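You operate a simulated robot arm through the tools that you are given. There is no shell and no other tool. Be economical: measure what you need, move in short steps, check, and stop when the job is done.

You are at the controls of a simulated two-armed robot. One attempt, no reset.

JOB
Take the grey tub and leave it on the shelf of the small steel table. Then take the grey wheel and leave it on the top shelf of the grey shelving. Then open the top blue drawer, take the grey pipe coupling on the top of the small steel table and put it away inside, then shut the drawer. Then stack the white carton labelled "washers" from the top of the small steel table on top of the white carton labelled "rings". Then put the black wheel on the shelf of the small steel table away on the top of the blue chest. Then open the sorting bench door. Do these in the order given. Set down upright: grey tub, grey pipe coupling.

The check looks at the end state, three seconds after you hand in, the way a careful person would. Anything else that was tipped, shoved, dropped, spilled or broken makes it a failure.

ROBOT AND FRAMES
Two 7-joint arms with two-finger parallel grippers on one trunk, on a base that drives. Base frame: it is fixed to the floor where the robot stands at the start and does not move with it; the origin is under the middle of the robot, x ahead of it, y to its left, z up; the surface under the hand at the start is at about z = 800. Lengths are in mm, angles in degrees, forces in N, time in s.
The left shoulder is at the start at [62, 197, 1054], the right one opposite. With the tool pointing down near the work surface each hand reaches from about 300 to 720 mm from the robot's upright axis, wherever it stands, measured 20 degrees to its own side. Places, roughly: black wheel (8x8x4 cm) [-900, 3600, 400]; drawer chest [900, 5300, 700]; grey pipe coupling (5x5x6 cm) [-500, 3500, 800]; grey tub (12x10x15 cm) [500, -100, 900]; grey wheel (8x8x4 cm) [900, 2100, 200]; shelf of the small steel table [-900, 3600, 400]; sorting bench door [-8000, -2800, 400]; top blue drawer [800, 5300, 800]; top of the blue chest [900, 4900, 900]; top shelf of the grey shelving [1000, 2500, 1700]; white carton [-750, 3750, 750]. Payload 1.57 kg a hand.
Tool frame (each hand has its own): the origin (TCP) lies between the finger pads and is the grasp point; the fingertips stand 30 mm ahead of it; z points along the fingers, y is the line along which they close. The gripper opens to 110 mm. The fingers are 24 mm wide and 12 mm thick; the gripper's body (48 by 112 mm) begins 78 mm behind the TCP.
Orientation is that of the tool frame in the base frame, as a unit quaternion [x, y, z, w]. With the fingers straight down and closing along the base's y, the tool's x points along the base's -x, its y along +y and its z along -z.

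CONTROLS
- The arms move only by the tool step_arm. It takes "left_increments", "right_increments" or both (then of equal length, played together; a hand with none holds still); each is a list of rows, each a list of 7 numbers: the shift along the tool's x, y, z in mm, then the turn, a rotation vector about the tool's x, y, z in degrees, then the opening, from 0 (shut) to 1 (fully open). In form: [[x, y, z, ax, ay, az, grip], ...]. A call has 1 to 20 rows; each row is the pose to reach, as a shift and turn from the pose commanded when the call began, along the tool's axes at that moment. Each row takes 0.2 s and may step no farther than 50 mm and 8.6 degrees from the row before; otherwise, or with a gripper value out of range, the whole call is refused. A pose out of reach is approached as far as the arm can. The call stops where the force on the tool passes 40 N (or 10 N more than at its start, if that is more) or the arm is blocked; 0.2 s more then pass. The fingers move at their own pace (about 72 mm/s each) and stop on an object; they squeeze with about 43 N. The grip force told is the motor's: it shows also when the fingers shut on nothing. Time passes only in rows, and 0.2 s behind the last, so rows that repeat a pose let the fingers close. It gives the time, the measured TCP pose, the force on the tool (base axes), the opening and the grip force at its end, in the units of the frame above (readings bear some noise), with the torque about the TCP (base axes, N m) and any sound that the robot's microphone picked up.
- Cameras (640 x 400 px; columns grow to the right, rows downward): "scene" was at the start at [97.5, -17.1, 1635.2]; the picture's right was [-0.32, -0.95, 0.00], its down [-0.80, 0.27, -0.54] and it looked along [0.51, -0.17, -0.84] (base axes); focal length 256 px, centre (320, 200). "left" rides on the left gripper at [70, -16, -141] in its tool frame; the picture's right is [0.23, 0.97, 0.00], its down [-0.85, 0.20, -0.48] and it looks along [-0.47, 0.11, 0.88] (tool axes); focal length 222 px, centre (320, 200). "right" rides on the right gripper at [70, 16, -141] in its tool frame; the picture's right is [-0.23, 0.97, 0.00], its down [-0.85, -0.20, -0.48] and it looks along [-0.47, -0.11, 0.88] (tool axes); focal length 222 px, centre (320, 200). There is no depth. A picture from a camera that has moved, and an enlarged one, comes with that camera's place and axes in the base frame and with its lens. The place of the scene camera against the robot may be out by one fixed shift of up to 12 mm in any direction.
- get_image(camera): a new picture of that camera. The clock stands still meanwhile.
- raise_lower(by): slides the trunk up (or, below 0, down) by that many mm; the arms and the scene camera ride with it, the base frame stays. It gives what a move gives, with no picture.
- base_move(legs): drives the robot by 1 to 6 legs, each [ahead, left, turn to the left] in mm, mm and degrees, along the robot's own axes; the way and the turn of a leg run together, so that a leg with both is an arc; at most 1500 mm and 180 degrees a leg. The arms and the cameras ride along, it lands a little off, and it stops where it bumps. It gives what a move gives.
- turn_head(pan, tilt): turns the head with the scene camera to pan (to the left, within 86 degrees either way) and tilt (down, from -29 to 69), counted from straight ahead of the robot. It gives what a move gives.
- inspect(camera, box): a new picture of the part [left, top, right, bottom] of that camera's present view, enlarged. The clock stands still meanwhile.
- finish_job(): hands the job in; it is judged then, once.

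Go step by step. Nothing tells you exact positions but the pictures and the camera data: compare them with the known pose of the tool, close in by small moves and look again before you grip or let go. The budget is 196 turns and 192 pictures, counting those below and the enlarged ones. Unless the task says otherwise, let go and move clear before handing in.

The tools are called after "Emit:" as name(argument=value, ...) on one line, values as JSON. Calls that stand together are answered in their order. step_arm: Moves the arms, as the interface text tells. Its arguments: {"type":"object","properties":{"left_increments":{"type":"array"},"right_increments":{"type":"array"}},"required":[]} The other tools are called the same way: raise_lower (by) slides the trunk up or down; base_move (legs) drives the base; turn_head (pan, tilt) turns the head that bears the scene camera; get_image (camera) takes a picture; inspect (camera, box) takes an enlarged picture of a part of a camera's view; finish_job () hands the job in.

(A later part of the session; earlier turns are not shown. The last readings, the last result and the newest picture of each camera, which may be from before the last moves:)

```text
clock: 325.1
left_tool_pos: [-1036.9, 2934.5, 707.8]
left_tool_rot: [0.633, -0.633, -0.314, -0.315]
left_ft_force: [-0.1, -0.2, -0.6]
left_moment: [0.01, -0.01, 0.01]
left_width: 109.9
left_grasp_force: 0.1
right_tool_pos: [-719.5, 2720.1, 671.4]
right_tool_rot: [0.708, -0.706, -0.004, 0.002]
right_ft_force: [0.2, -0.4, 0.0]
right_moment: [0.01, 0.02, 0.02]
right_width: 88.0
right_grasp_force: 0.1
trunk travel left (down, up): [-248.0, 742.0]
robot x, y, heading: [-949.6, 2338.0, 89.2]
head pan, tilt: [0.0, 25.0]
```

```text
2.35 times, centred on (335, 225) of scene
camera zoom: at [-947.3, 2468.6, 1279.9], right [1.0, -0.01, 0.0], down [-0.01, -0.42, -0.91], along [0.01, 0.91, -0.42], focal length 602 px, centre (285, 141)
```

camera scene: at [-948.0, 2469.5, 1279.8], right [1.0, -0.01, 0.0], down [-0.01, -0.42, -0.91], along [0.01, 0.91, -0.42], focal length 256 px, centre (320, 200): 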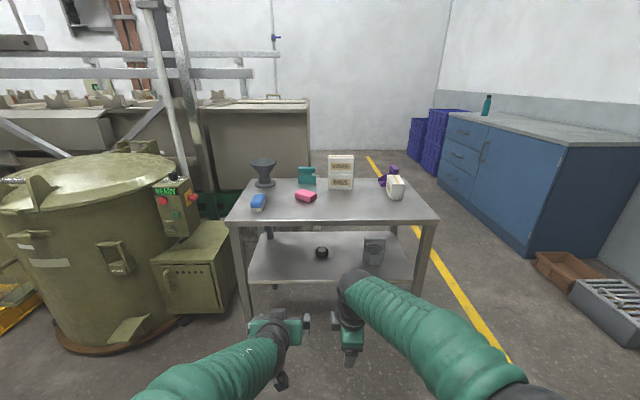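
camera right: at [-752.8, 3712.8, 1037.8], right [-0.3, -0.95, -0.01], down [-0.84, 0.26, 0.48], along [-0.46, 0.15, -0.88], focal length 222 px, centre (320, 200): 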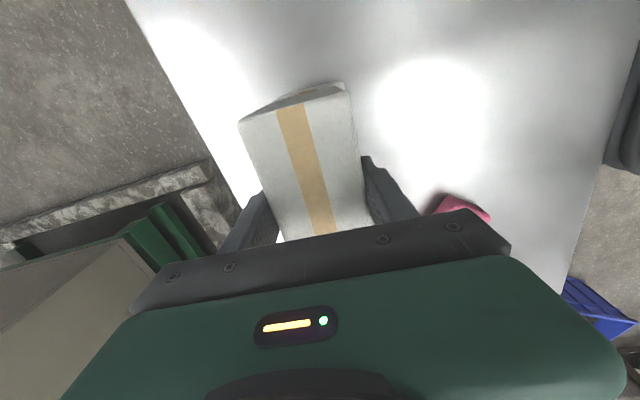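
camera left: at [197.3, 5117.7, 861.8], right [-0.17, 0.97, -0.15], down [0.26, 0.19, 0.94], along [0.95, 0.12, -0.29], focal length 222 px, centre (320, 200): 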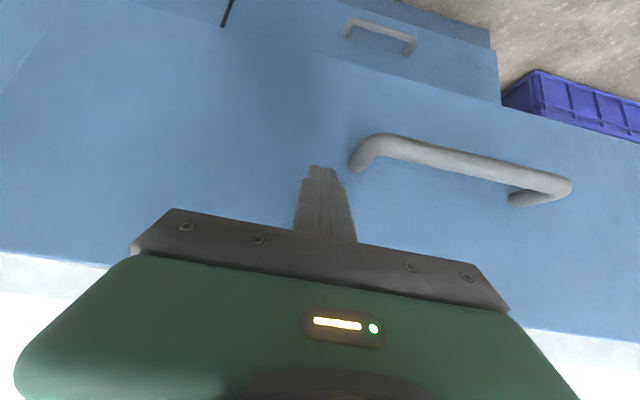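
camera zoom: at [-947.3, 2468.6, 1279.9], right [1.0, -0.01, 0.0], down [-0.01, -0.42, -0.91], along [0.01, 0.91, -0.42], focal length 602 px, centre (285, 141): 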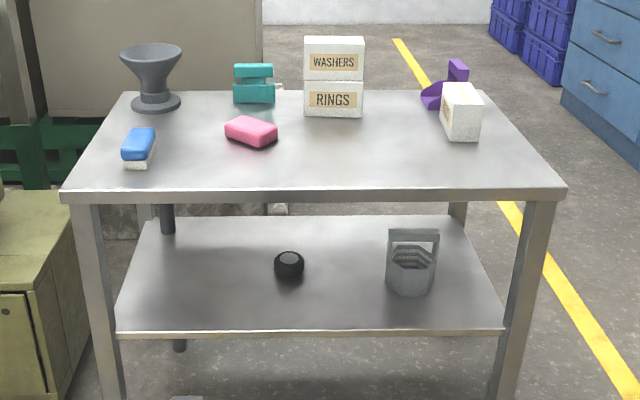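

All in order. The black wheel is near [-926, 3650] on the shelf, with headroom to about z=725. I'll line up laterally and lower the left hand to entry height.

Emit:
raise_lower(by=-120)

Emit:
step_arm(left_increments=[[8, 0, 38, 0, 0, 0, 1], [17, 0, 76, 0, 0, 0, 1], [26, 0, 114, 0, 0, 0, 1], [34, 0, 151, 0, 0, 0, 1], [34, 0, 151, 0, 0, 0, 1]])

Emit:
base_move(legs=[[300, -112, 0.8]])

Emit:
get_image(camera="left")

Emit:
get_image(camera="scene")

```text
clock: 326.6
left_tool_pos: [-1033.4, 2935.2, 586.6]
left_tool_rot: [-0.632, 0.634, 0.313, 0.316]
left_ft_force: [-1.1, -0.2, 0.1]
left_moment: [0.02, -0.01, -0.01]
left_width: 110.0
left_grasp_force: 0.0
right_tool_pos: [-719.9, 2719.8, 551.6]
right_tool_rot: [0.709, -0.706, -0.003, 0.002]
right_ft_force: [1.0, -0.1, -0.2]
right_moment: [-0.01, -0.02, -0.03]
right_width: 88.1
right_grasp_force: 0.1
trunk travel left (down, up): [-128.0, 862.0]
robot x, y, heading: [-947.9, 2339.6, 89.4]
head pan, tilt: [0.0, 25.0]
```

```text
clock: 327.8
left_tool_pos: [-1036.9, 3034.4, 469.7]
left_tool_rot: [0.634, -0.633, -0.314, -0.315]
left_ft_force: [0.2, 0.3, -0.5]
left_moment: [0.01, -0.01, -0.01]
left_width: 110.1
left_grasp_force: 0.0
right_tool_pos: [-719.3, 2720.9, 552.0]
right_tool_rot: [0.708, -0.706, -0.002, 0.002]
right_ft_force: [0.9, 0.5, -0.1]
right_moment: [0.04, 0.0, 0.01]
right_width: 87.9
right_grasp_force: 0.1
trunk travel left (down, up): [-128.0, 862.0]
robot x, y, heading: [-948.4, 2339.1, 89.0]
head pan, tilt: [0.0, 25.0]
```

```text
clock: 329.9
left_tool_pos: [-935.4, 3332.2, 468.5]
left_tool_rot: [0.639, -0.628, -0.316, -0.312]
left_ft_force: [-0.5, -0.5, 0.5]
left_moment: [0.03, 0.03, -0.02]
left_width: 110.3
left_grasp_force: 0.0
right_tool_pos: [-612.7, 3024.2, 552.5]
right_tool_rot: [0.714, -0.7, -0.003, 0.002]
right_ft_force: [0.0, 0.4, 0.3]
right_moment: [0.02, 0.0, 0.0]
right_width: 88.2
right_grasp_force: 0.2
trunk travel left (down, up): [-128.0, 862.0]
robot x, y, heading: [-835.6, 2638.1, 90.1]
head pan, tilt: [0.0, 25.0]
```

```text
58 pictures are left
camera left: at [-916.3, 3177.0, 499.8], right [-0.97, -0.15, -0.18], down [-0.2, 0.13, 0.97], along [-0.13, 0.98, -0.16], focal length 222 px, centre (320, 200)
```

left: 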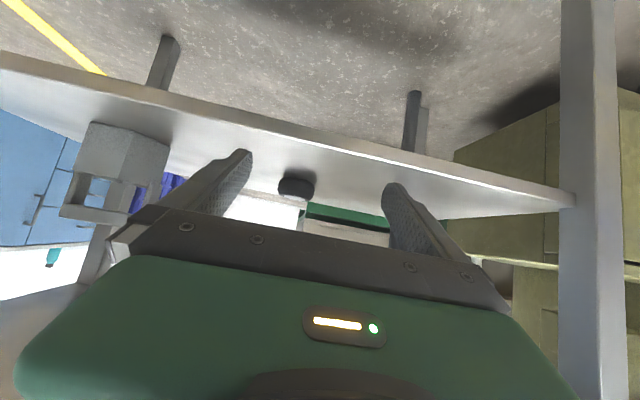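

```text
57 pictures are left
camera scene: at [-836.4, 2768.9, 1159.8], right [1.0, 0.0, 0.0], down [0.0, -0.42, -0.91], along [0.0, 0.91, -0.42], focal length 256 px, centre (320, 200)
```

scene: 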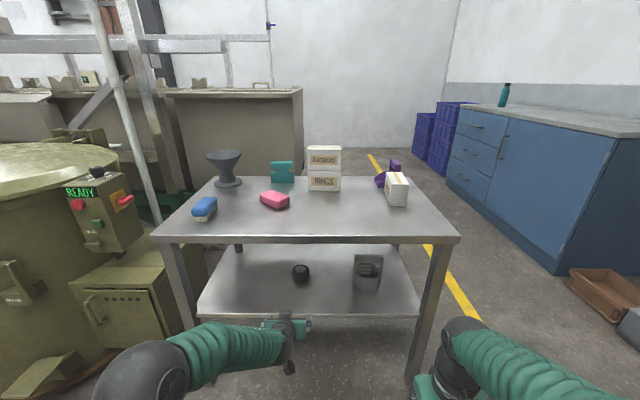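

I'll drive 190 in under the tabletop with a 13 mm shift right, then look again.

Emit:
base_move(legs=[[190, -13, 0]])

Emit:
get_image(camera="left")

Emit:
get_image(camera="scene")

```text
clock: 331.4
left_tool_pos: [-922.0, 3520.0, 470.0]
left_tool_rot: [0.639, -0.628, -0.316, -0.313]
left_ft_force: [-0.1, 0.6, 0.7]
left_moment: [-0.02, 0.0, -0.03]
left_width: 110.1
left_grasp_force: 0.0
right_tool_pos: [-600.4, 3211.7, 551.1]
right_tool_rot: [0.715, -0.699, -0.003, 0.002]
right_ft_force: [0.3, -1.0, -0.7]
right_moment: [-0.01, 0.02, 0.01]
right_width: 88.1
right_grasp_force: 0.1
trunk travel left (down, up): [-128.0, 862.0]
robot x, y, heading: [-823.5, 2826.5, 90.4]
head pan, tilt: [0.0, 25.0]
```

```text
56 pictures are left
camera left: at [-904.3, 3364.8, 500.3], right [-0.97, -0.15, -0.18], down [-0.2, 0.13, 0.97], along [-0.13, 0.98, -0.16], focal length 222 px, centre (320, 200)
```

left: 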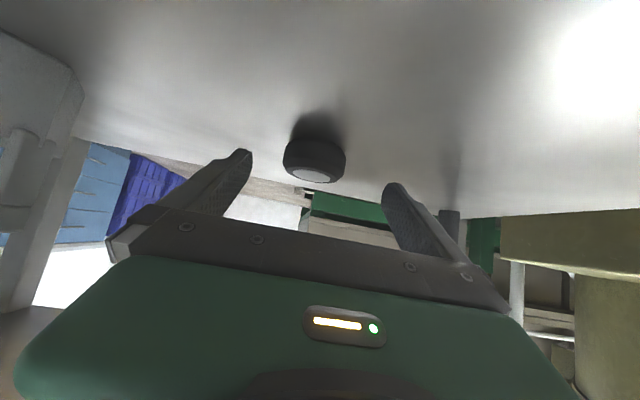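

```text
55 pictures are left
camera scene: at [-823.8, 2957.5, 1159.8], right [1.0, 0.01, 0.0], down [0.0, -0.43, -0.91], along [0.0, 0.91, -0.43], focal length 256 px, centre (320, 200)
```

scene: 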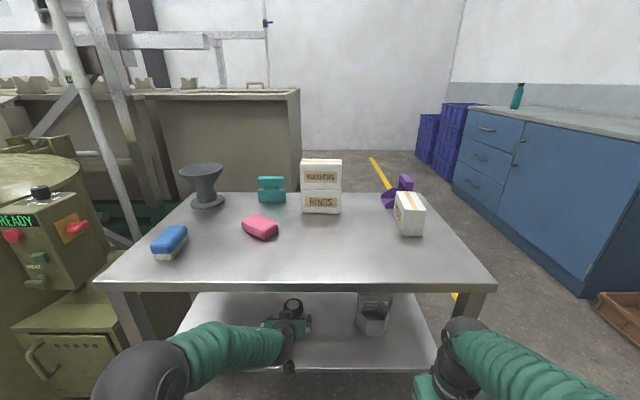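

The wheel is at about [-922, 3606, 417], nearly straight along the fingers. I'll reach in 60 mm and check.

Emit:
step_arm(left_increments=[[-3, 0, 22, 0, 0, 0, 1], [-6, 0, 44, 0, 0, 0, 1], [-9, 0, 62, 0, 0, 0, 1], [-9, 0, 62, 0, 0, 0, 1]])

Emit:
get_image(camera="left")

```text
clock: 332.4
left_tool_pos: [-922.7, 3574.1, 441.8]
left_tool_rot: [0.639, -0.627, -0.318, -0.312]
left_ft_force: [0.6, 0.7, -0.4]
left_moment: [-0.01, 0.0, 0.0]
left_width: 109.7
left_grasp_force: 0.1
right_tool_pos: [-599.7, 3211.4, 553.1]
right_tool_rot: [0.715, -0.699, -0.004, 0.001]
right_ft_force: [-0.3, 0.5, -0.8]
right_moment: [-0.02, 0.02, 0.01]
right_width: 88.2
right_grasp_force: 0.1
trunk travel left (down, up): [-128.0, 862.0]
robot x, y, heading: [-821.6, 2826.8, 90.3]
head pan, tilt: [0.0, 25.0]
```

```text
54 pictures are left
camera left: at [-904.5, 3419.5, 472.6], right [-0.97, -0.15, -0.18], down [-0.2, 0.13, 0.97], along [-0.13, 0.98, -0.16], focal length 222 px, centre (320, 200)
```

left: 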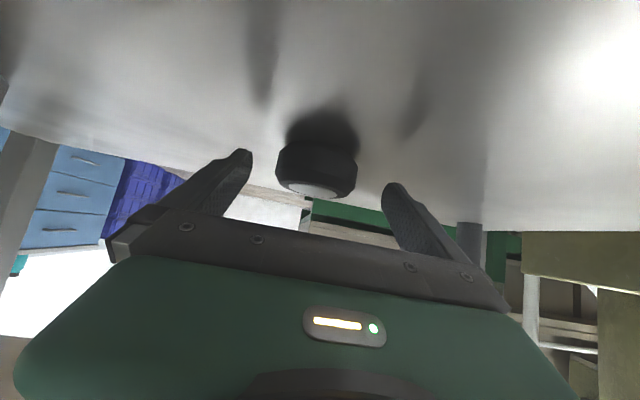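

Emit:
step_arm(left_increments=[[-2, 0, 16, 0, 0, 0, 1], [-4, 0, 34, 0, 0, 0, 1], [-4, 0, 34, 0, 0, 0, 1]])

Emit:
get_image(camera="left")

```text
clock: 333.2
left_tool_pos: [-922.2, 3602.1, 427.6]
left_tool_rot: [0.638, -0.627, -0.319, -0.313]
left_ft_force: [1.2, -8.0, 9.0]
left_moment: [-0.08, 0.38, 0.37]
left_width: 109.1
left_grasp_force: 0.0
right_tool_pos: [-599.9, 3210.7, 553.5]
right_tool_rot: [0.715, -0.699, -0.004, 0.001]
right_ft_force: [0.6, -0.6, 0.2]
right_moment: [0.02, 0.01, -0.01]
right_width: 88.0
right_grasp_force: 0.0
trunk travel left (down, up): [-128.0, 862.0]
robot x, y, heading: [-823.6, 2823.2, 90.3]
head pan, tilt: [0.0, 25.0]
```

```text
53 pictures are left
camera left: at [-904.7, 3447.2, 457.5], right [-0.97, -0.15, -0.18], down [-0.2, 0.13, 0.97], along [-0.13, 0.98, -0.16], focal length 222 px, centre (320, 200)
```

left: 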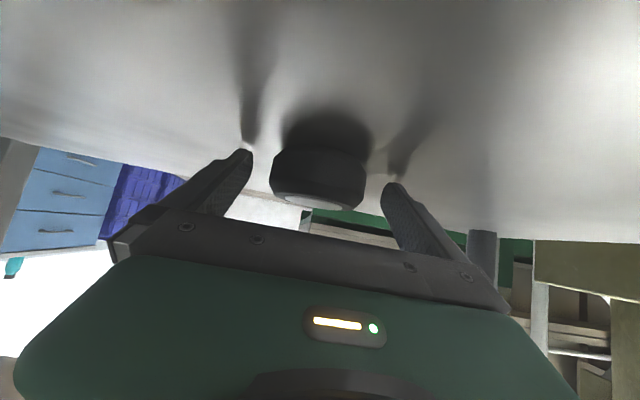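

The fingertips just touch the shelf and straddle the wheel. I'll ease up 2 mm and close.

Emit:
step_arm(left_increments=[[-3, 0, 1, 0, 0, 0, 0.8], [-3, 0, 1, 0, 0, 0, 0.5], [-3, 0, 1, 0, 0, 0, 0.3], [-3, 0, 1, 0, 0, 0, 0.3], [-3, 0, 1, 0, 0, 0, 0.3]])

Emit:
raise_lower(by=30)

Emit:
get_image(camera="left")

```text
clock: 334.4
left_tool_pos: [-924.7, 3605.1, 427.6]
left_tool_rot: [0.639, -0.626, -0.319, -0.313]
left_ft_force: [-5.7, -0.6, 8.2]
left_moment: [0.19, 0.35, 0.1]
left_width: 70.8
left_grasp_force: 43.4
right_tool_pos: [-600.6, 3211.2, 552.2]
right_tool_rot: [0.715, -0.699, -0.005, 0.001]
right_ft_force: [-0.1, 1.1, -0.4]
right_moment: [0.0, 0.02, 0.01]
right_width: 88.1
right_grasp_force: 0.1
trunk travel left (down, up): [-128.0, 862.0]
robot x, y, heading: [-820.9, 2824.4, 90.3]
head pan, tilt: [0.0, 25.0]
```

```text
clock: 335.2
left_tool_pos: [-924.2, 3604.8, 454.7]
left_tool_rot: [0.639, -0.628, -0.317, -0.311]
left_ft_force: [0.6, -0.7, -2.1]
left_moment: [0.02, -0.02, 0.0]
left_width: 70.8
left_grasp_force: 42.7
right_tool_pos: [-600.1, 3211.1, 582.8]
right_tool_rot: [0.715, -0.699, -0.003, 0.001]
right_ft_force: [0.3, 0.3, 0.3]
right_moment: [-0.02, -0.02, -0.02]
right_width: 87.9
right_grasp_force: 0.0
trunk travel left (down, up): [-158.0, 832.0]
robot x, y, heading: [-825.9, 2828.3, 90.4]
head pan, tilt: [0.0, 25.0]
```

```text
52 pictures are left
camera left: at [-905.2, 3451.0, 485.8], right [-0.97, -0.15, -0.18], down [-0.2, 0.13, 0.97], along [-0.13, 0.98, -0.16], focal length 222 px, centre (320, 200)
```

left: 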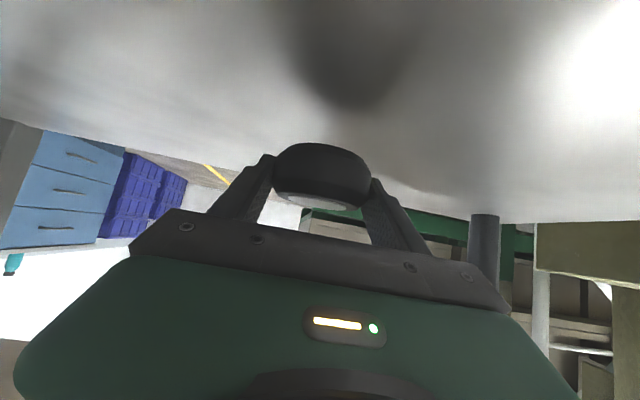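

The black wheel is held. I'll back out, retract a little, raise the trunk above chest height and drive to the blue chest.

Emit:
base_move(legs=[[-400, 0, 0]])

Emit:
step_arm(left_increments=[[16, 0, -22, 0, 0, 0, 0.3], [33, 0, -44, 0, 0, 0, 0.3], [50, 0, -66, 0, 0, 0, 0.3], [66, 0, -88, 0, 0, 0, 0.3], [66, 0, -88, 0, 0, 0, 0.3]])

Emit:
raise_lower(by=400)

Emit:
raise_lower(by=150)

Emit:
base_move(legs=[[0, 0, -90.4], [725, 0, 0], [0, 1200, 0], [0, 1200, 0]])

Emit:
get_image(camera="scene")

```text
clock: 337.7
left_tool_pos: [-921.9, 3209.5, 456.0]
left_tool_rot: [0.638, -0.627, -0.318, -0.313]
left_ft_force: [0.4, 0.3, -1.6]
left_moment: [-0.03, -0.03, 0.0]
left_width: 70.6
left_grasp_force: 43.4
right_tool_pos: [-598.3, 2814.9, 583.9]
right_tool_rot: [0.715, -0.699, -0.003, 0.002]
right_ft_force: [-0.3, 0.9, -0.1]
right_moment: [0.02, -0.03, -0.03]
right_width: 88.2
right_grasp_force: 0.1
trunk travel left (down, up): [-158.0, 832.0]
robot x, y, heading: [-819.2, 2430.7, 90.0]
head pan, tilt: [0.0, 25.0]
```

```text
clock: 338.9
left_tool_pos: [-919.4, 3100.2, 457.0]
left_tool_rot: [0.638, -0.627, -0.318, -0.313]
left_ft_force: [-1.0, -0.3, -1.2]
left_moment: [-0.03, -0.01, -0.04]
left_width: 70.4
left_grasp_force: 43.3
right_tool_pos: [-598.6, 2814.3, 583.6]
right_tool_rot: [0.715, -0.699, -0.004, 0.0]
right_ft_force: [-0.4, -0.6, 0.4]
right_moment: [-0.03, -0.01, 0.0]
right_width: 88.0
right_grasp_force: 0.0
trunk travel left (down, up): [-158.0, 832.0]
robot x, y, heading: [-822.6, 2429.6, 90.3]
head pan, tilt: [0.0, 25.0]
```

```text
clock: 342.7
left_tool_pos: [-919.7, 3101.1, 856.1]
left_tool_rot: [0.64, -0.627, -0.317, -0.311]
left_ft_force: [0.7, 0.2, -1.8]
left_moment: [0.01, -0.02, -0.01]
left_width: 70.6
left_grasp_force: 43.3
right_tool_pos: [-599.2, 2816.0, 983.3]
right_tool_rot: [0.715, -0.699, -0.005, 0.0]
right_ft_force: [0.3, 0.3, 0.2]
right_moment: [0.01, 0.0, -0.03]
right_width: 87.9
right_grasp_force: 0.1
trunk travel left (down, up): [-558.0, 432.0]
robot x, y, heading: [-822.7, 2432.9, 90.4]
head pan, tilt: [0.0, 25.0]
```

```text
clock: 344.4
left_tool_pos: [-920.4, 3101.0, 1007.3]
left_tool_rot: [0.639, -0.627, -0.318, -0.313]
left_ft_force: [-0.5, 0.9, -1.4]
left_moment: [0.02, 0.0, -0.02]
left_width: 70.7
left_grasp_force: 43.0
right_tool_pos: [-598.2, 2815.2, 1134.3]
right_tool_rot: [0.715, -0.699, -0.004, 0.0]
right_ft_force: [-0.7, 0.7, -0.5]
right_moment: [-0.01, 0.0, 0.0]
right_width: 88.1
right_grasp_force: 0.1
trunk travel left (down, up): [-708.0, 282.0]
robot x, y, heading: [-821.4, 2431.4, 90.4]
head pan, tilt: [0.0, 25.0]
```

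```text
clock: 363.7
left_tool_pos: [598.0, 4933.0, 1007.4]
left_tool_rot: [0.006, 0.895, -0.002, 0.445]
left_ft_force: [0.5, 0.2, -2.0]
left_moment: [0.0, 0.03, 0.0]
left_width: 70.6
left_grasp_force: 42.8
right_tool_pos: [301.8, 4620.6, 1132.3]
right_tool_rot: [0.005, 1.0, 0.004, 0.003]
right_ft_force: [-0.1, -0.4, 0.6]
right_moment: [0.0, 0.01, -0.02]
right_width: 88.2
right_grasp_force: 0.0
trunk travel left (down, up): [-708.0, 282.0]
robot x, y, heading: [-78.2, 4856.8, -1.5]
head pan, tilt: [0.0, 25.0]
```

```text
51 pictures are left
camera scene: at [49.7, 4855.7, 1739.8], right [-0.03, -1.0, 0.0], down [-0.42, 0.01, -0.91], along [0.91, -0.02, -0.42], focal length 256 px, centre (320, 200)
```

scene: 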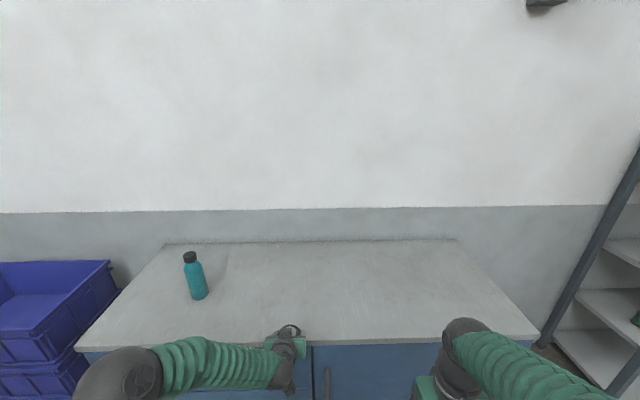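

The chest top is clear at the middle. I'll drive 165 forward and lower the wheel partway.

Emit:
base_move(legs=[[165, 0, 1.5]])

Emit:
step_arm(left_increments=[[16, 0, 12, 0, 0, 0, 0.3], [32, 0, 24, 0, 0, 0, 0.3], [44, 0, 33, 0, 0, 0, 0.3], [44, 0, 33, 0, 0, 0, 0.3]])

Emit:
get_image(camera="left")

Emit:
get_image(camera="scene")

```text
clock: 365.2
left_tool_pos: [758.3, 4954.4, 1009.4]
left_tool_rot: [-0.008, 0.894, 0.004, 0.448]
left_ft_force: [-0.1, -1.2, -1.8]
left_moment: [-0.01, 0.02, 0.03]
left_width: 70.5
left_grasp_force: 43.4
right_tool_pos: [471.4, 4632.3, 1135.3]
right_tool_rot: [-0.01, 1.0, 0.003, 0.005]
right_ft_force: [-0.7, -0.5, 0.8]
right_moment: [-0.01, 0.0, 0.01]
right_width: 88.4
right_grasp_force: 0.0
trunk travel left (down, up): [-708.0, 282.0]
robot x, y, heading: [93.8, 4858.2, 0.2]
head pan, tilt: [0.0, 25.0]
```

```text
clock: 366.2
left_tool_pos: [760.4, 4954.9, 954.1]
left_tool_rot: [-0.008, 0.895, 0.003, 0.446]
left_ft_force: [0.1, -0.3, -2.0]
left_moment: [0.04, 0.05, 0.01]
left_width: 70.3
left_grasp_force: 43.2
right_tool_pos: [474.9, 4632.0, 1133.8]
right_tool_rot: [-0.012, 1.0, 0.003, 0.004]
right_ft_force: [0.1, -1.1, -0.5]
right_moment: [0.01, 0.01, 0.02]
right_width: 87.8
right_grasp_force: 0.1
trunk travel left (down, up): [-708.0, 282.0]
robot x, y, heading: [93.2, 4859.7, 0.2]
head pan, tilt: [0.0, 25.0]
```

```text
50 pictures are left
camera left: at [604.8, 4935.2, 983.1], right [-0.15, 0.97, -0.18], down [0.13, 0.2, 0.97], along [0.98, 0.12, -0.16], focal length 222 px, centre (320, 200)
```

left: 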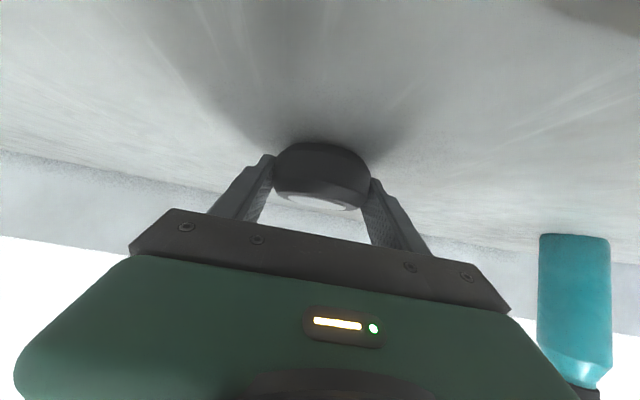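

```text
49 pictures are left
camera scene: at [216.7, 4861.2, 1739.8], right [0.0, -1.0, 0.0], down [-0.42, 0.0, -0.91], along [0.91, 0.0, -0.42], focal length 256 px, centre (320, 200)
```

scene: 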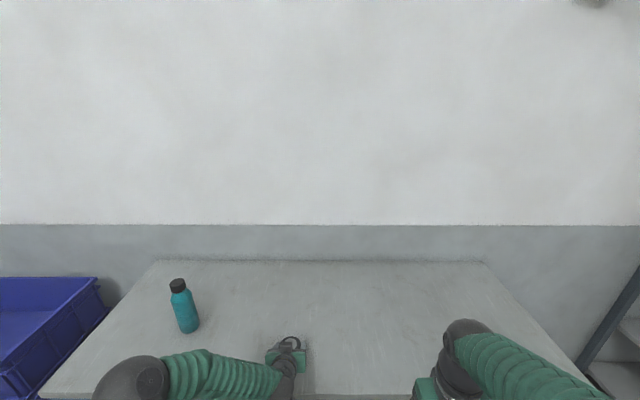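

I'll creep down guarded until it touches.

Emit:
step_arm(left_increments=[[4, 0, 3, 0, 0, 0, 0.3], [8, 0, 6, 0, 0, 0, 0.3], [12, 0, 9, 0, 0, 0, 0.3], [16, 0, 12, 0, 0, 0, 0.3], [20, 0, 15, 0, 0, 0, 0.3], [24, 0, 18, 0, 0, 0, 0.3], [28, 0, 21, 0, 0, 0, 0.3], [32, 0, 24, 0, 0, 0, 0.3], [36, 0, 27, 0, 0, 0, 0.3], [36, 0, 27, 0, 0, 0, 0.3]])

Emit:
get_image(camera="left")

```text
clock: 367.1
left_tool_pos: [761.4, 4953.2, 949.1]
left_tool_rot: [-0.008, 0.89, 0.003, 0.457]
left_ft_force: [-16.5, 0.7, 20.9]
left_moment: [0.05, 1.11, 0.02]
left_width: 70.5
left_grasp_force: 42.5
right_tool_pos: [468.8, 4633.0, 1136.5]
right_tool_rot: [-0.011, 1.0, 0.003, 0.006]
right_ft_force: [-0.4, -0.2, -0.2]
right_moment: [0.0, 0.04, 0.0]
right_width: 88.0
right_grasp_force: 0.0
trunk travel left (down, up): [-708.0, 282.0]
robot x, y, heading: [92.5, 4851.7, 0.3]
head pan, tilt: [0.0, 25.0]
stopped in row 4 (left hand): the force on the tool passed its limit at 42 N (the readings are from after the stop); the commanded pose is now the measured one
```

```text
48 pictures are left
camera left: at [605.2, 4934.4, 974.5], right [-0.15, 0.97, -0.19], down [0.11, 0.2, 0.97], along [0.98, 0.12, -0.13], focal length 222 px, centre (320, 200)
```

left: 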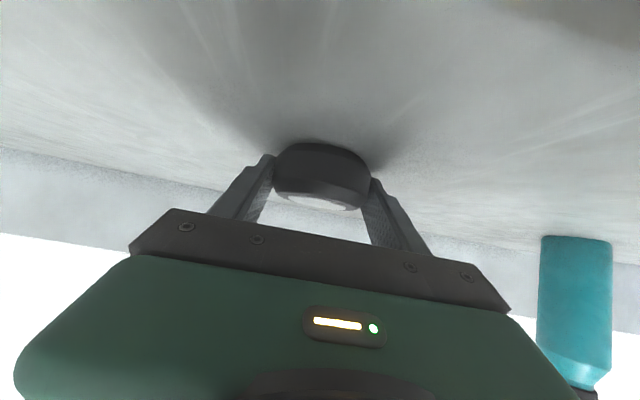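

The wheel is on the chest top. I'll relax the tilt and load, release, and retreat.

Emit:
step_arm(left_increments=[[-2, 0, -1.5, 0, 1.4, 0, 0.3], [-2, 0, -1.5, 0, 1.4, 0, 0.3]])

Emit:
step_arm(left_increments=[[0, 0, 0, 0, 0, 0, 0.8], [0, 0, 0, 0, 0, 0, 1], [0, 0, 0, 0, 0, 0, 1], [-10, 0, -20, 0, 0, 0, 1], [-15, 0, -55, 0, 0, 0, 1], [-15, 0, -95, 0, 0, 0, 1], [-15, 0, -95, 0, 0, 0, 1]])

Emit:
get_image(camera="left")

```text
clock: 367.7
left_tool_pos: [761.6, 4952.9, 948.6]
left_tool_rot: [-0.008, 0.895, 0.005, 0.445]
left_ft_force: [-10.8, -0.5, 16.4]
left_moment: [-0.05, -0.47, -0.06]
left_width: 70.6
left_grasp_force: 43.2
right_tool_pos: [470.3, 4631.8, 1136.3]
right_tool_rot: [-0.011, 1.0, 0.004, 0.006]
right_ft_force: [-0.3, -0.1, 0.5]
right_moment: [0.01, 0.02, 0.02]
right_width: 87.9
right_grasp_force: 0.1
trunk travel left (down, up): [-708.0, 282.0]
robot x, y, heading: [94.8, 4856.1, 0.1]
head pan, tilt: [0.0, 25.0]
```

```text
clock: 369.3
left_tool_pos: [698.5, 4953.0, 1014.1]
left_tool_rot: [-0.008, 0.897, 0.004, 0.442]
left_ft_force: [0.1, 0.2, -0.6]
left_moment: [-0.02, 0.03, 0.0]
left_width: 110.1
left_grasp_force: 0.1
right_tool_pos: [475.6, 4633.0, 1133.0]
right_tool_rot: [-0.011, 1.0, 0.002, 0.002]
right_ft_force: [0.0, 0.7, 0.1]
right_moment: [0.04, 0.0, -0.04]
right_width: 87.9
right_grasp_force: 0.0
trunk travel left (down, up): [-708.0, 282.0]
robot x, y, heading: [87.0, 4858.9, 0.4]
head pan, tilt: [0.0, 25.0]
```

```text
47 pictures are left
camera left: at [543.3, 4933.5, 1046.5], right [-0.16, 0.97, -0.18], down [0.14, 0.2, 0.97], along [0.98, 0.13, -0.17], focal length 222 px, centre (320, 200)
```

left: 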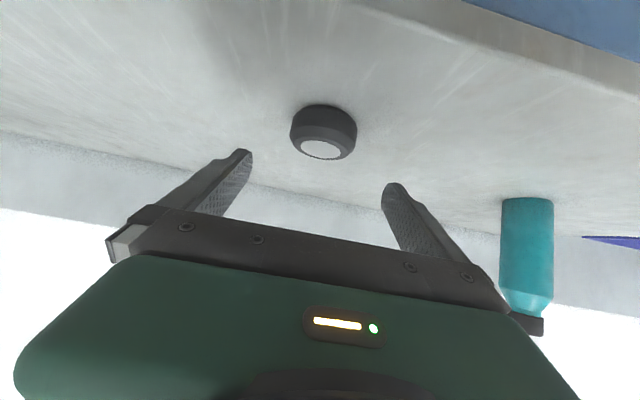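

The black wheel stands on the blue chest. I'll back off, return the left arm to neutral, check the drawer, and then start towards the sorting bench.

Emit:
base_move(legs=[[-300, 0, 0]])

Emit:
step_arm(left_increments=[[0, 0, -18, 0, 7.5, 0, 1], [-1, 0, -36, 0, 15, 0, 1], [-1, 0, -54, 0, 22.5, 0, 1], [-2, 0, -72, 0, 30, 0, 1], [-2, 0, -90, 0, 37.5, 0, 1], [-3, 0, -108, 0, 45, 0, 1], [-4, 0, -126, 0, 52.5, 0, 1], [-5, 0, -165, 0, 52.5, 0, 1], [-7, 0, -200, 0, 52.5, 0, 1], [-7, 0, -220, 0, 52.5, 0, 1], [-7, 0, -220, 0, 52.5, 0, 1]])

Emit:
turn_head(pan=0, tilt=35)

Emit:
get_image(camera="scene")

```text
clock: 371.3
left_tool_pos: [398.9, 4954.5, 1015.1]
left_tool_rot: [-0.009, 0.897, 0.004, 0.442]
left_ft_force: [-0.4, -1.0, -0.4]
left_moment: [0.03, 0.02, 0.01]
left_width: 110.2
left_grasp_force: 0.1
right_tool_pos: [177.8, 4633.5, 1134.1]
right_tool_rot: [-0.013, 1.0, 0.004, 0.002]
right_ft_force: [-0.2, 0.7, -0.7]
right_moment: [0.03, 0.0, 0.0]
right_width: 87.8
right_grasp_force: 0.1
trunk travel left (down, up): [-708.0, 282.0]
robot x, y, heading: [-204.7, 4854.2, 0.6]
head pan, tilt: [0.0, 25.0]
```

```text
clock: 373.7
left_tool_pos: [225.9, 4948.8, 1157.5]
left_tool_rot: [-0.012, 1.0, -0.001, 0.0]
left_ft_force: [-0.1, -0.1, 0.1]
left_moment: [0.03, 0.01, 0.01]
left_width: 110.1
left_grasp_force: 0.1
right_tool_pos: [176.7, 4633.1, 1134.2]
right_tool_rot: [-0.013, 1.0, 0.003, 0.005]
right_ft_force: [-0.5, -0.1, 0.8]
right_moment: [0.0, 0.02, 0.01]
right_width: 87.9
right_grasp_force: 0.0
trunk travel left (down, up): [-708.0, 282.0]
robot x, y, heading: [-203.1, 4853.2, 0.5]
head pan, tilt: [0.0, 25.0]
```

```text
clock: 374.4
left_tool_pos: [226.3, 4948.3, 1158.3]
left_tool_rot: [-0.011, 1.0, 0.0, 0.0]
left_ft_force: [-0.7, 0.4, -0.5]
left_moment: [-0.01, 0.03, 0.01]
left_width: 110.0
left_grasp_force: 0.0
right_tool_pos: [175.4, 4632.0, 1133.4]
right_tool_rot: [-0.013, 1.0, 0.002, 0.005]
right_ft_force: [-0.3, 0.4, -0.3]
right_moment: [-0.02, 0.01, -0.03]
right_width: 87.9
right_grasp_force: 0.0
trunk travel left (down, up): [-708.0, 282.0]
robot x, y, heading: [-206.1, 4854.5, 0.7]
head pan, tilt: [0.0, 35.0]
```

```text
46 pictures are left
camera scene: at [-86.9, 4859.7, 1724.2], right [0.01, -1.0, 0.0], down [-0.57, 0.0, -0.82], along [0.82, 0.01, -0.57], focal length 256 px, centre (320, 200)
```

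scene: 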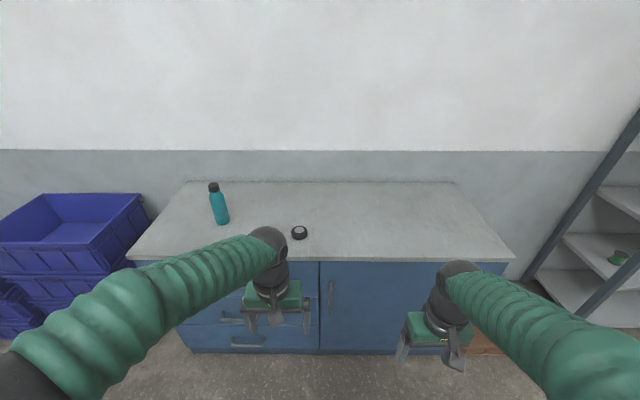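

The drawer is shut and the wheel is on top. I'll travel back down the corridor and turn towards the far side of the hall.

Emit:
base_move(legs=[[200, 0, 0], [0, -1225, 0], [0, -1225, 0], [0, 0, 179], [1200, 0, 0]])

Emit:
turn_head(pan=45, tilt=20)

Emit:
get_image(camera="scene")

```text
clock: 400.7
left_tool_pos: [-1662.2, 2392.7, 1158.2]
left_tool_rot: [1.0, -0.015, 0.0, 0.0]
left_ft_force: [0.2, 0.2, 0.1]
left_moment: [0.04, 0.0, -0.01]
left_width: 110.0
left_grasp_force: 0.1
right_tool_pos: [-1595.1, 2705.1, 1135.6]
right_tool_rot: [1.0, -0.014, -0.005, 0.004]
right_ft_force: [0.1, 0.8, 0.2]
right_moment: [-0.02, 0.0, -0.03]
right_width: 88.1
right_grasp_force: 0.0
trunk travel left (down, up): [-708.0, 282.0]
robot x, y, heading: [-1227.1, 2463.4, 177.5]
head pan, tilt: [0.0, 35.0]
```

```text
clock: 401.8
left_tool_pos: [-1662.5, 2391.7, 1158.2]
left_tool_rot: [1.0, -0.014, -0.001, 0.0]
left_ft_force: [0.6, -1.1, 0.1]
left_moment: [0.0, 0.0, 0.02]
left_width: 109.8
left_grasp_force: 0.1
right_tool_pos: [-1595.8, 2704.5, 1134.5]
right_tool_rot: [1.0, -0.013, -0.004, 0.003]
right_ft_force: [0.1, -0.3, 0.3]
right_moment: [0.0, 0.04, -0.01]
right_width: 87.9
right_grasp_force: 0.1
trunk travel left (down, up): [-708.0, 282.0]
robot x, y, heading: [-1225.4, 2464.2, 177.5]
head pan, tilt: [45.0, 20.0]
```

```text
45 pictures are left
camera scene: at [-1329.2, 2409.4, 1748.1], right [-0.67, 0.74, 0.0], down [0.25, 0.23, -0.94], along [-0.69, -0.63, -0.34], focal length 256 px, centre (320, 200)
```

scene: 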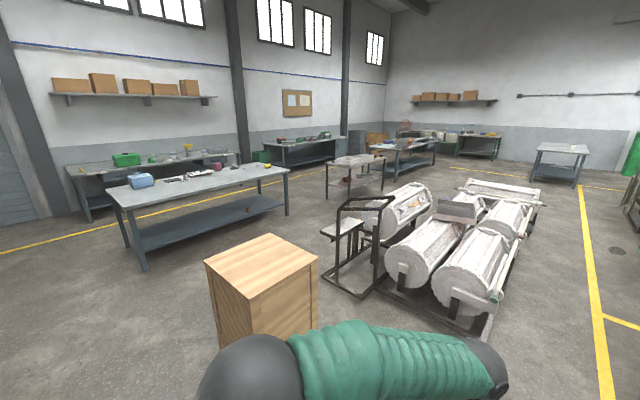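

Emit:
inspect(camera="scene", box=[250, 100, 450, 225])

```text
3.20 times, centred on (350, 162) of scene
camera zoom: at [-1329.2, 2409.4, 1748.1], right [-0.67, 0.74, 0.0], down [0.25, 0.23, -0.94], along [-0.69, -0.63, -0.34], focal length 819 px, centre (224, 320)
```

zoom: 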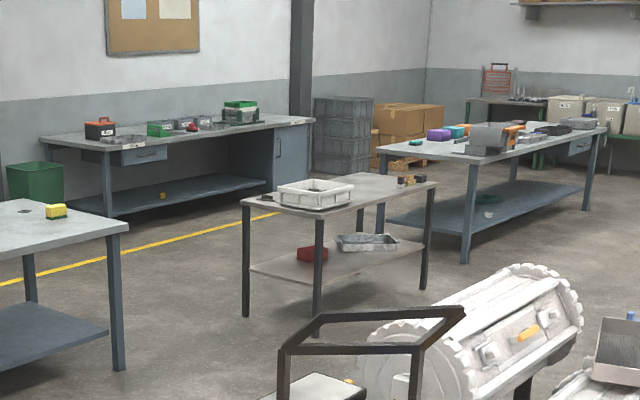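

The sorting bench stands along the far wall, with a cabinet door at its right end (handle on the left side, facing +y). I'll take the open lane: down to y≈150, then west to x≈-4400.

Emit:
base_move(legs=[[0, 1150, 2.3], [0, 1150, 0], [1500, 0, 0], [1500, 0, 0], [150, 0, 0]])

Emit:
turn_head(pan=35, tilt=20)

Emit:
get_image(camera="scene")

```text
clock: 428.1
left_tool_pos: [-4775.6, -96.2, 1159.5]
left_tool_rot: [0.999, 0.045, -0.002, 0.0]
left_ft_force: [0.1, 0.4, -0.4]
left_moment: [0.01, -0.03, 0.02]
left_width: 110.0
left_grasp_force: 0.0
right_tool_pos: [-4749.1, 222.4, 1135.8]
right_tool_rot: [0.999, 0.048, -0.006, 0.003]
right_ft_force: [-0.4, 0.4, -0.3]
right_moment: [0.03, 0.01, 0.0]
right_width: 88.0
right_grasp_force: 0.2
trunk travel left (down, up): [-708.0, 282.0]
robot x, y, heading: [-4356.7, 28.8, -175.4]
head pan, tilt: [45.0, 20.0]
```

```text
clock: 428.8
left_tool_pos: [-4779.1, -95.9, 1157.2]
left_tool_rot: [0.999, 0.044, -0.002, 0.0]
left_ft_force: [0.9, 0.3, 0.5]
left_moment: [0.01, 0.0, 0.01]
left_width: 110.0
left_grasp_force: 0.1
right_tool_pos: [-4750.1, 222.1, 1134.9]
right_tool_rot: [0.999, 0.047, -0.005, 0.004]
right_ft_force: [-0.2, 0.1, 0.1]
right_moment: [0.02, -0.02, -0.01]
right_width: 88.1
right_grasp_force: 0.1
trunk travel left (down, up): [-708.0, 282.0]
robot x, y, heading: [-4356.3, 28.5, -175.4]
head pan, tilt: [35.0, 20.0]
```

```text
43 pictures are left
camera scene: at [-4461.7, -26.9, 1748.0], right [-0.64, 0.77, 0.0], down [0.27, 0.22, -0.94], along [-0.73, -0.6, -0.34], focal length 256 px, centre (320, 200)
```

scene: 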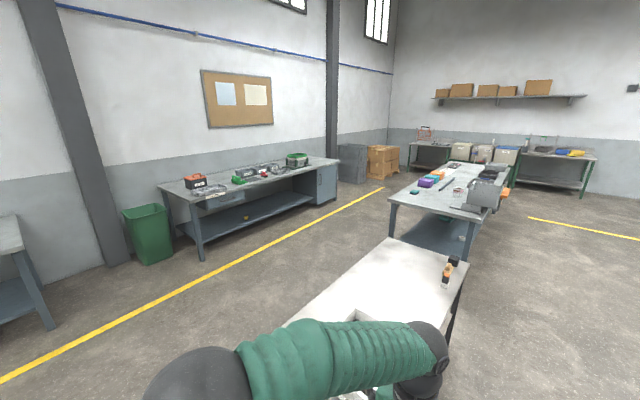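

The door is clearly visible at the bench's right end (x≈-8000…-8400, front at y≈-2870). I'll turn to face -y, go through the gap, and strafe along to the door.

Emit:
base_move(legs=[[0, 0, 85.4], [1300, -130, 0], [530, 0, 0], [0, -1500, 0], [0, -1500, 0]])

Emit:
turn_head(pan=-15, tilt=30)

Emit:
get_image(camera="scene")

```text
clock: 455.6
left_tool_pos: [-7413.0, -2204.6, 1157.4]
left_tool_rot: [0.696, 0.718, -0.001, 0.001]
left_ft_force: [-0.2, 0.0, 0.6]
left_moment: [0.03, 0.04, 0.02]
left_width: 110.2
left_grasp_force: 0.0
right_tool_pos: [-7729.1, -2157.1, 1134.8]
right_tool_rot: [0.694, 0.72, -0.001, 0.006]
right_ft_force: [-0.6, -0.4, 0.4]
right_moment: [0.02, 0.04, 0.04]
right_width: 87.9
right_grasp_force: 0.1
trunk travel left (down, up): [-708.0, 282.0]
robot x, y, heading: [-7510.9, -1773.9, -89.1]
head pan, tilt: [35.0, 20.0]
```

```text
clock: 456.8
left_tool_pos: [-7413.3, -2204.0, 1157.7]
left_tool_rot: [0.696, 0.718, -0.001, 0.0]
left_ft_force: [0.2, -0.1, 1.2]
left_moment: [-0.01, 0.02, 0.02]
left_width: 110.0
left_grasp_force: 0.2
right_tool_pos: [-7730.0, -2157.0, 1136.6]
right_tool_rot: [0.694, 0.72, -0.001, 0.006]
right_ft_force: [0.0, -0.2, -0.2]
right_moment: [-0.04, -0.02, -0.02]
right_width: 88.0
right_grasp_force: 0.1
trunk travel left (down, up): [-708.0, 282.0]
robot x, y, heading: [-7513.9, -1775.6, -88.8]
head pan, tilt: [-15.0, 30.0]
```

```text
42 pictures are left
camera scene: at [-7536.3, -1889.3, 1732.0], right [-0.97, 0.24, 0.0], down [0.12, 0.49, -0.87], along [-0.21, -0.84, -0.5], focal length 256 px, centre (320, 200)
```

scene: 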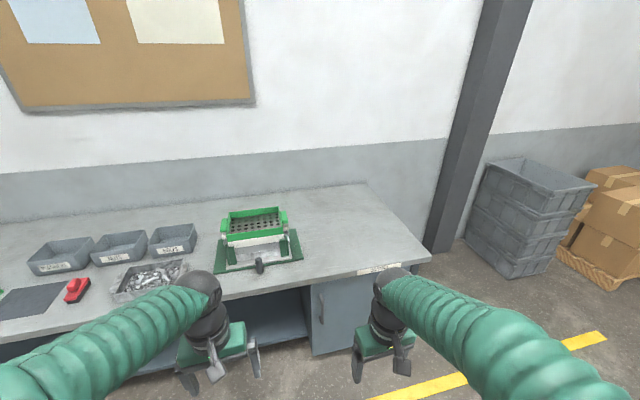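

Emit:
inspect(camera="scene", box=[270, 230, 450, 370])

Emit:
get_image(camera="right")

```text
2.86 times, centred on (360, 300) of scene
camera zoom: at [-7536.3, -1889.3, 1732.0], right [-0.97, 0.24, 0.0], down [0.12, 0.49, -0.87], along [-0.21, -0.84, -0.5], focal length 731 px, centre (206, -86)
```

zoom: 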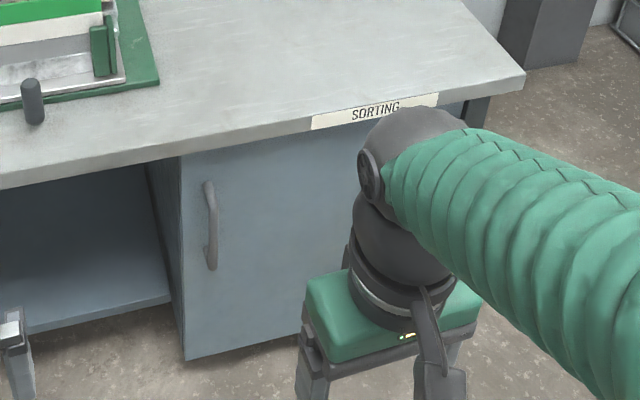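

```text
40 pictures are left
camera right: at [-7718.9, -2086.2, 1276.6], right [0.98, -0.19, 0.01], down [-0.17, -0.86, 0.49], along [-0.09, -0.48, -0.87], focal length 222 px, centre (320, 200)
```

right: 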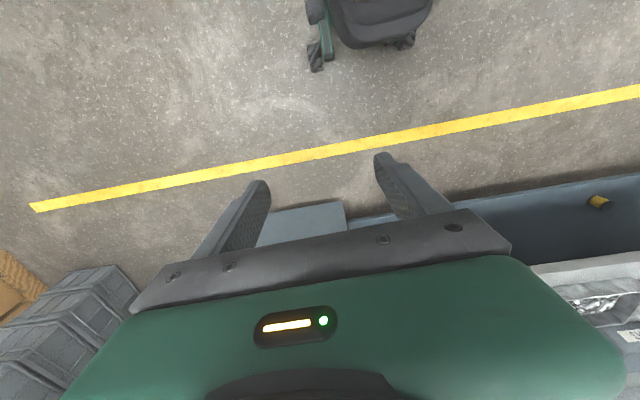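

The bench is labelled SORTING. The door handle is a vertical bar near x≈-7770, z≈510, with the hinge on the far right (x≈-8290). I'll lower the trunk and pitch the right hand forward 70° with the fingers closing sideways.

Emit:
raise_lower(by=-400)

Emit:
step_arm(right_increments=[[-27, 0, 0, 0, -7.8, 0, 0.8], [-54, 0, 0, 0, -15.6, 0, 0.8], [-81, 0, 0, 0, -23.4, 0, 0.8], [-108, 0, 0, 0, -31.2, 0, 0.8], [-135, 0, 0, 0, -39, 0, 0.8], [-162, 0, 0, 0, -46.8, 0, 0.8], [-189, 0, 0, 0, -54.6, 0, 0.8], [-216, 0, 0, 0, -62.4, 0, 0.8], [-240, 0, 0, 0, -70, 0, 0.8], [-240, 0, 0, 0, -70, 0, 0.8]])

Emit:
get_image(camera="scene")

```text
clock: 460.6
left_tool_pos: [-7412.9, -2202.8, 757.9]
left_tool_rot: [0.696, 0.718, -0.002, 0.0]
left_ft_force: [-0.1, 0.0, -0.3]
left_moment: [0.05, 0.0, -0.01]
left_width: 110.0
left_grasp_force: 0.1
right_tool_pos: [-7730.9, -2158.1, 735.7]
right_tool_rot: [0.694, 0.72, -0.002, 0.006]
right_ft_force: [0.8, 0.0, 0.2]
right_moment: [-0.01, 0.01, 0.01]
right_width: 87.8
right_grasp_force: 0.0
trunk travel left (down, up): [-308.0, 682.0]
robot x, y, heading: [-7514.0, -1770.8, -88.9]
head pan, tilt: [-15.0, 30.0]
```

```text
clock: 462.8
left_tool_pos: [-7413.3, -2202.6, 758.3]
left_tool_rot: [0.696, 0.718, -0.001, 0.001]
left_ft_force: [0.7, 0.1, -0.4]
left_moment: [-0.03, 0.0, 0.0]
left_width: 110.2
left_grasp_force: 0.0
right_tool_pos: [-7720.9, -2398.7, 737.4]
right_tool_rot: [0.568, 0.585, -0.4, 0.418]
right_ft_force: [0.0, 1.1, -0.6]
right_moment: [0.01, 0.01, 0.01]
right_width: 88.0
right_grasp_force: 0.0
right hand out of reach, approached as far as the arm can: row 6
trunk travel left (down, up): [-308.0, 682.0]
robot x, y, heading: [-7512.3, -1773.0, -89.0]
head pan, tilt: [-15.0, 30.0]
```

```text
39 pictures are left
camera scene: at [-7536.7, -1888.5, 1332.0], right [-0.97, 0.24, 0.0], down [0.12, 0.49, -0.87], along [-0.21, -0.84, -0.5], focal length 256 px, centre (320, 200)
```

scene: 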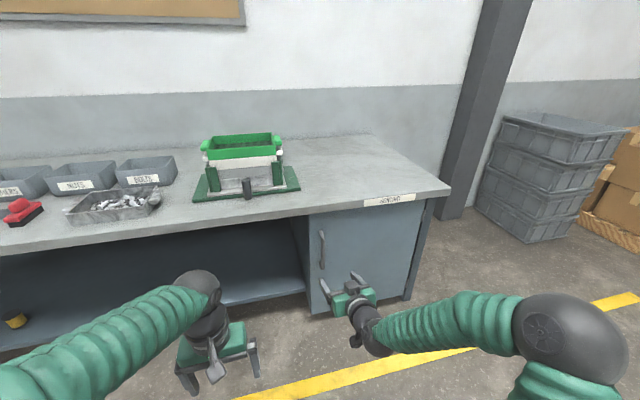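

The hand is ready. I'll lower the trunk 205, shift 47 right and move 190 forward, then look at the handle through the right camera.

Emit:
raise_lower(by=-205)

Emit:
base_move(legs=[[190, -47, -1]])

Emit:
get_image(camera="right")

Emit:
inspect(camera="scene", box=[240, 160, 480, 340])

```text
clock: 465.0
left_tool_pos: [-7412.4, -2203.1, 552.6]
left_tool_rot: [0.696, 0.718, -0.001, 0.001]
left_ft_force: [0.4, 0.0, 0.6]
left_moment: [0.01, 0.0, 0.01]
left_width: 109.9
left_grasp_force: 0.1
right_tool_pos: [-7720.4, -2397.6, 532.6]
right_tool_rot: [0.568, 0.586, -0.399, 0.418]
right_ft_force: [0.8, -0.3, 0.1]
right_moment: [0.0, -0.01, 0.0]
right_width: 87.9
right_grasp_force: 0.0
trunk travel left (down, up): [-103.0, 887.0]
robot x, y, heading: [-7516.2, -1772.6, -88.6]
head pan, tilt: [-15.0, 30.0]
```

```text
clock: 466.6
left_tool_pos: [-7468.3, -2396.7, 553.5]
left_tool_rot: [0.703, 0.711, -0.001, 0.001]
left_ft_force: [-0.5, -0.1, 0.5]
left_moment: [0.0, -0.02, 0.01]
left_width: 109.9
left_grasp_force: 0.1
right_tool_pos: [-7778.2, -2584.7, 532.1]
right_tool_rot: [0.574, 0.58, -0.404, 0.413]
right_ft_force: [0.2, -0.5, -0.3]
right_moment: [0.04, -0.04, -0.01]
right_width: 88.0
right_grasp_force: 0.1
trunk travel left (down, up): [-103.0, 887.0]
robot x, y, heading: [-7563.2, -1966.1, -90.0]
head pan, tilt: [-15.0, 30.0]
```

```text
38 pictures are left
camera right: at [-7766.1, -2429.4, 514.2], right [0.97, -0.06, 0.22], down [-0.21, 0.16, 0.96], along [-0.1, -0.98, 0.15], focal length 222 px, centre (320, 200)
```

right: 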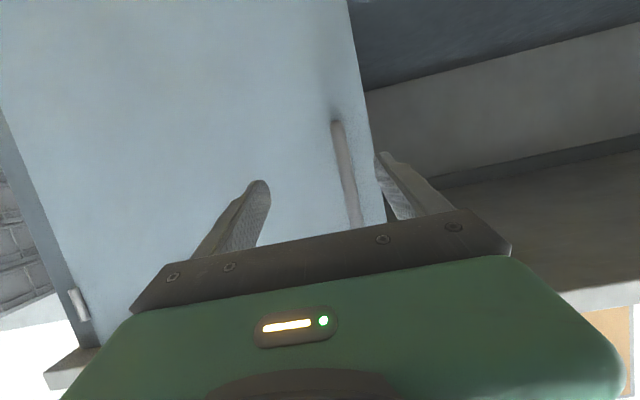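

```text
2.22 times, centred on (360, 250) of scene
camera zoom: at [-7584.5, -2080.4, 1126.8], right [-0.97, 0.26, 0.0], down [0.13, 0.48, -0.86], along [-0.23, -0.83, -0.5], focal length 569 px, centre (231, 89)
```

zoom: 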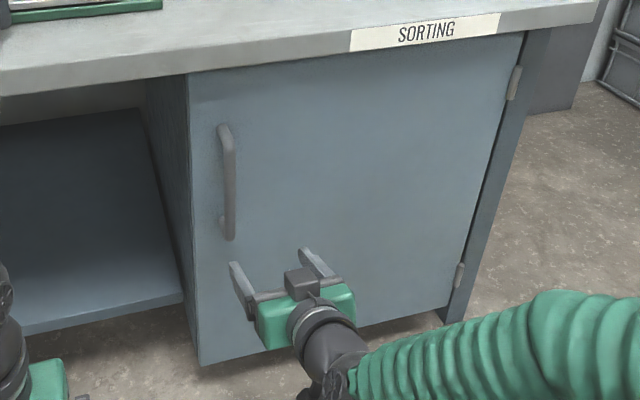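

The handle is about 24 mm to my left of the finger line, at z≈540. I'll shift 24 left, move 95 forward and check.

Emit:
base_move(legs=[[95, 24, 0]])

Emit:
get_image(camera="right")

Emit:
inspect(camera="scene", box=[240, 160, 480, 340])

```text
clock: 467.7
left_tool_pos: [-7445.1, -2490.3, 553.6]
left_tool_rot: [0.704, 0.71, -0.001, 0.001]
left_ft_force: [0.9, -0.3, -1.4]
left_moment: [-0.04, -0.01, 0.0]
left_width: 110.1
left_grasp_force: 0.0
right_tool_pos: [-7755.9, -2677.3, 533.8]
right_tool_rot: [0.575, 0.58, -0.403, 0.413]
right_ft_force: [0.1, -0.1, 0.1]
right_moment: [0.0, -0.01, 0.0]
right_width: 87.9
right_grasp_force: 0.1
trunk travel left (down, up): [-103.0, 887.0]
robot x, y, heading: [-7534.9, -2062.7, -90.3]
head pan, tilt: [-15.0, 30.0]
```

```text
36 pictures are left
camera right: at [-7743.2, -2522.2, 514.4], right [0.97, -0.06, 0.22], down [-0.21, 0.17, 0.96], along [-0.1, -0.98, 0.15], focal length 222 px, centre (320, 200)
```

right: 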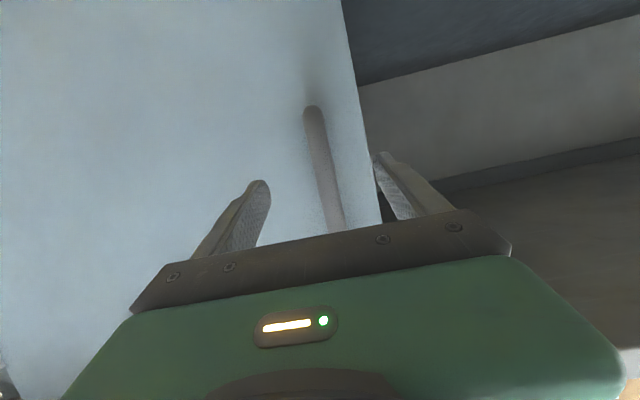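

```text
2.22 times, centred on (360, 250) of scene
camera zoom: at [-7561.4, -2174.2, 1126.8], right [-0.96, 0.26, 0.0], down [0.13, 0.48, -0.86], along [-0.23, -0.83, -0.5], focal length 569 px, centre (231, 89)
```

zoom: 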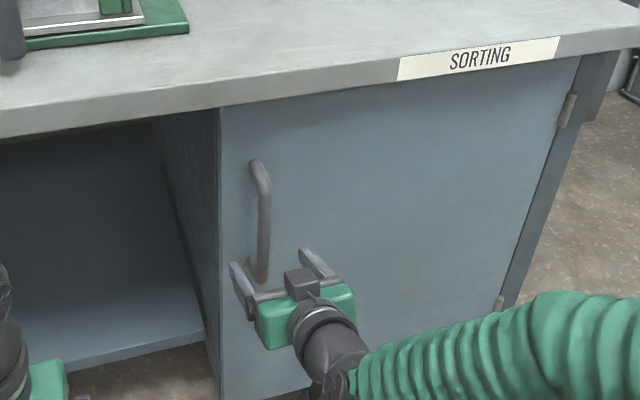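

The handle bar triangulates to [-7753, -2720], with its lower end at z≈467, so I'm lined up 43 mm short. I'll reach forward and close on it.

Emit:
step_arm(right_increments=[[-5, 1, 13, 0, 0, 0, 0.8], [-10, 2, 26, 0, 0, 0, 0.8], [-14, 2, 38, 0, 0, 0, 0.8], [-14, 2, 38, 0, 0, 0, 0.8]])

Emit:
get_image(camera="right")

```text
clock: 468.7
left_tool_pos: [-7444.9, -2490.6, 554.4]
left_tool_rot: [0.704, 0.71, 0.0, 0.002]
left_ft_force: [-0.3, -0.2, -0.6]
left_moment: [-0.02, -0.03, -0.02]
left_width: 110.0
left_grasp_force: 0.1
right_tool_pos: [-7753.2, -2718.4, 534.8]
right_tool_rot: [0.575, 0.579, -0.404, 0.413]
right_ft_force: [0.5, 0.2, -0.9]
right_moment: [-0.02, 0.0, -0.03]
right_width: 87.9
right_grasp_force: 0.0
trunk travel left (down, up): [-103.0, 887.0]
robot x, y, heading: [-7534.9, -2058.7, -90.3]
head pan, tilt: [-15.0, 30.0]
```

```text
34 pictures are left
camera right: at [-7739.5, -2562.8, 515.7], right [0.97, -0.06, 0.22], down [-0.21, 0.17, 0.96], along [-0.1, -0.98, 0.15], focal length 222 px, centre (320, 200)
```

right: 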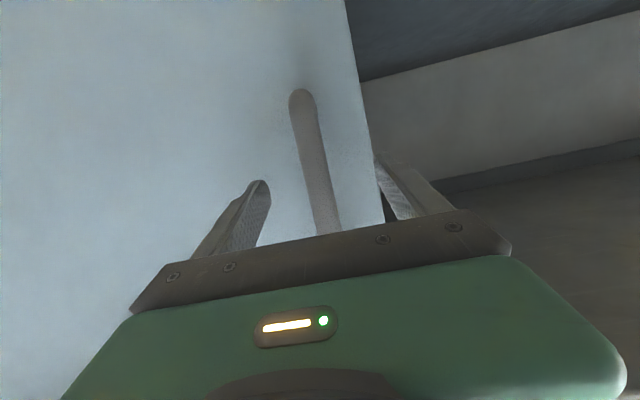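

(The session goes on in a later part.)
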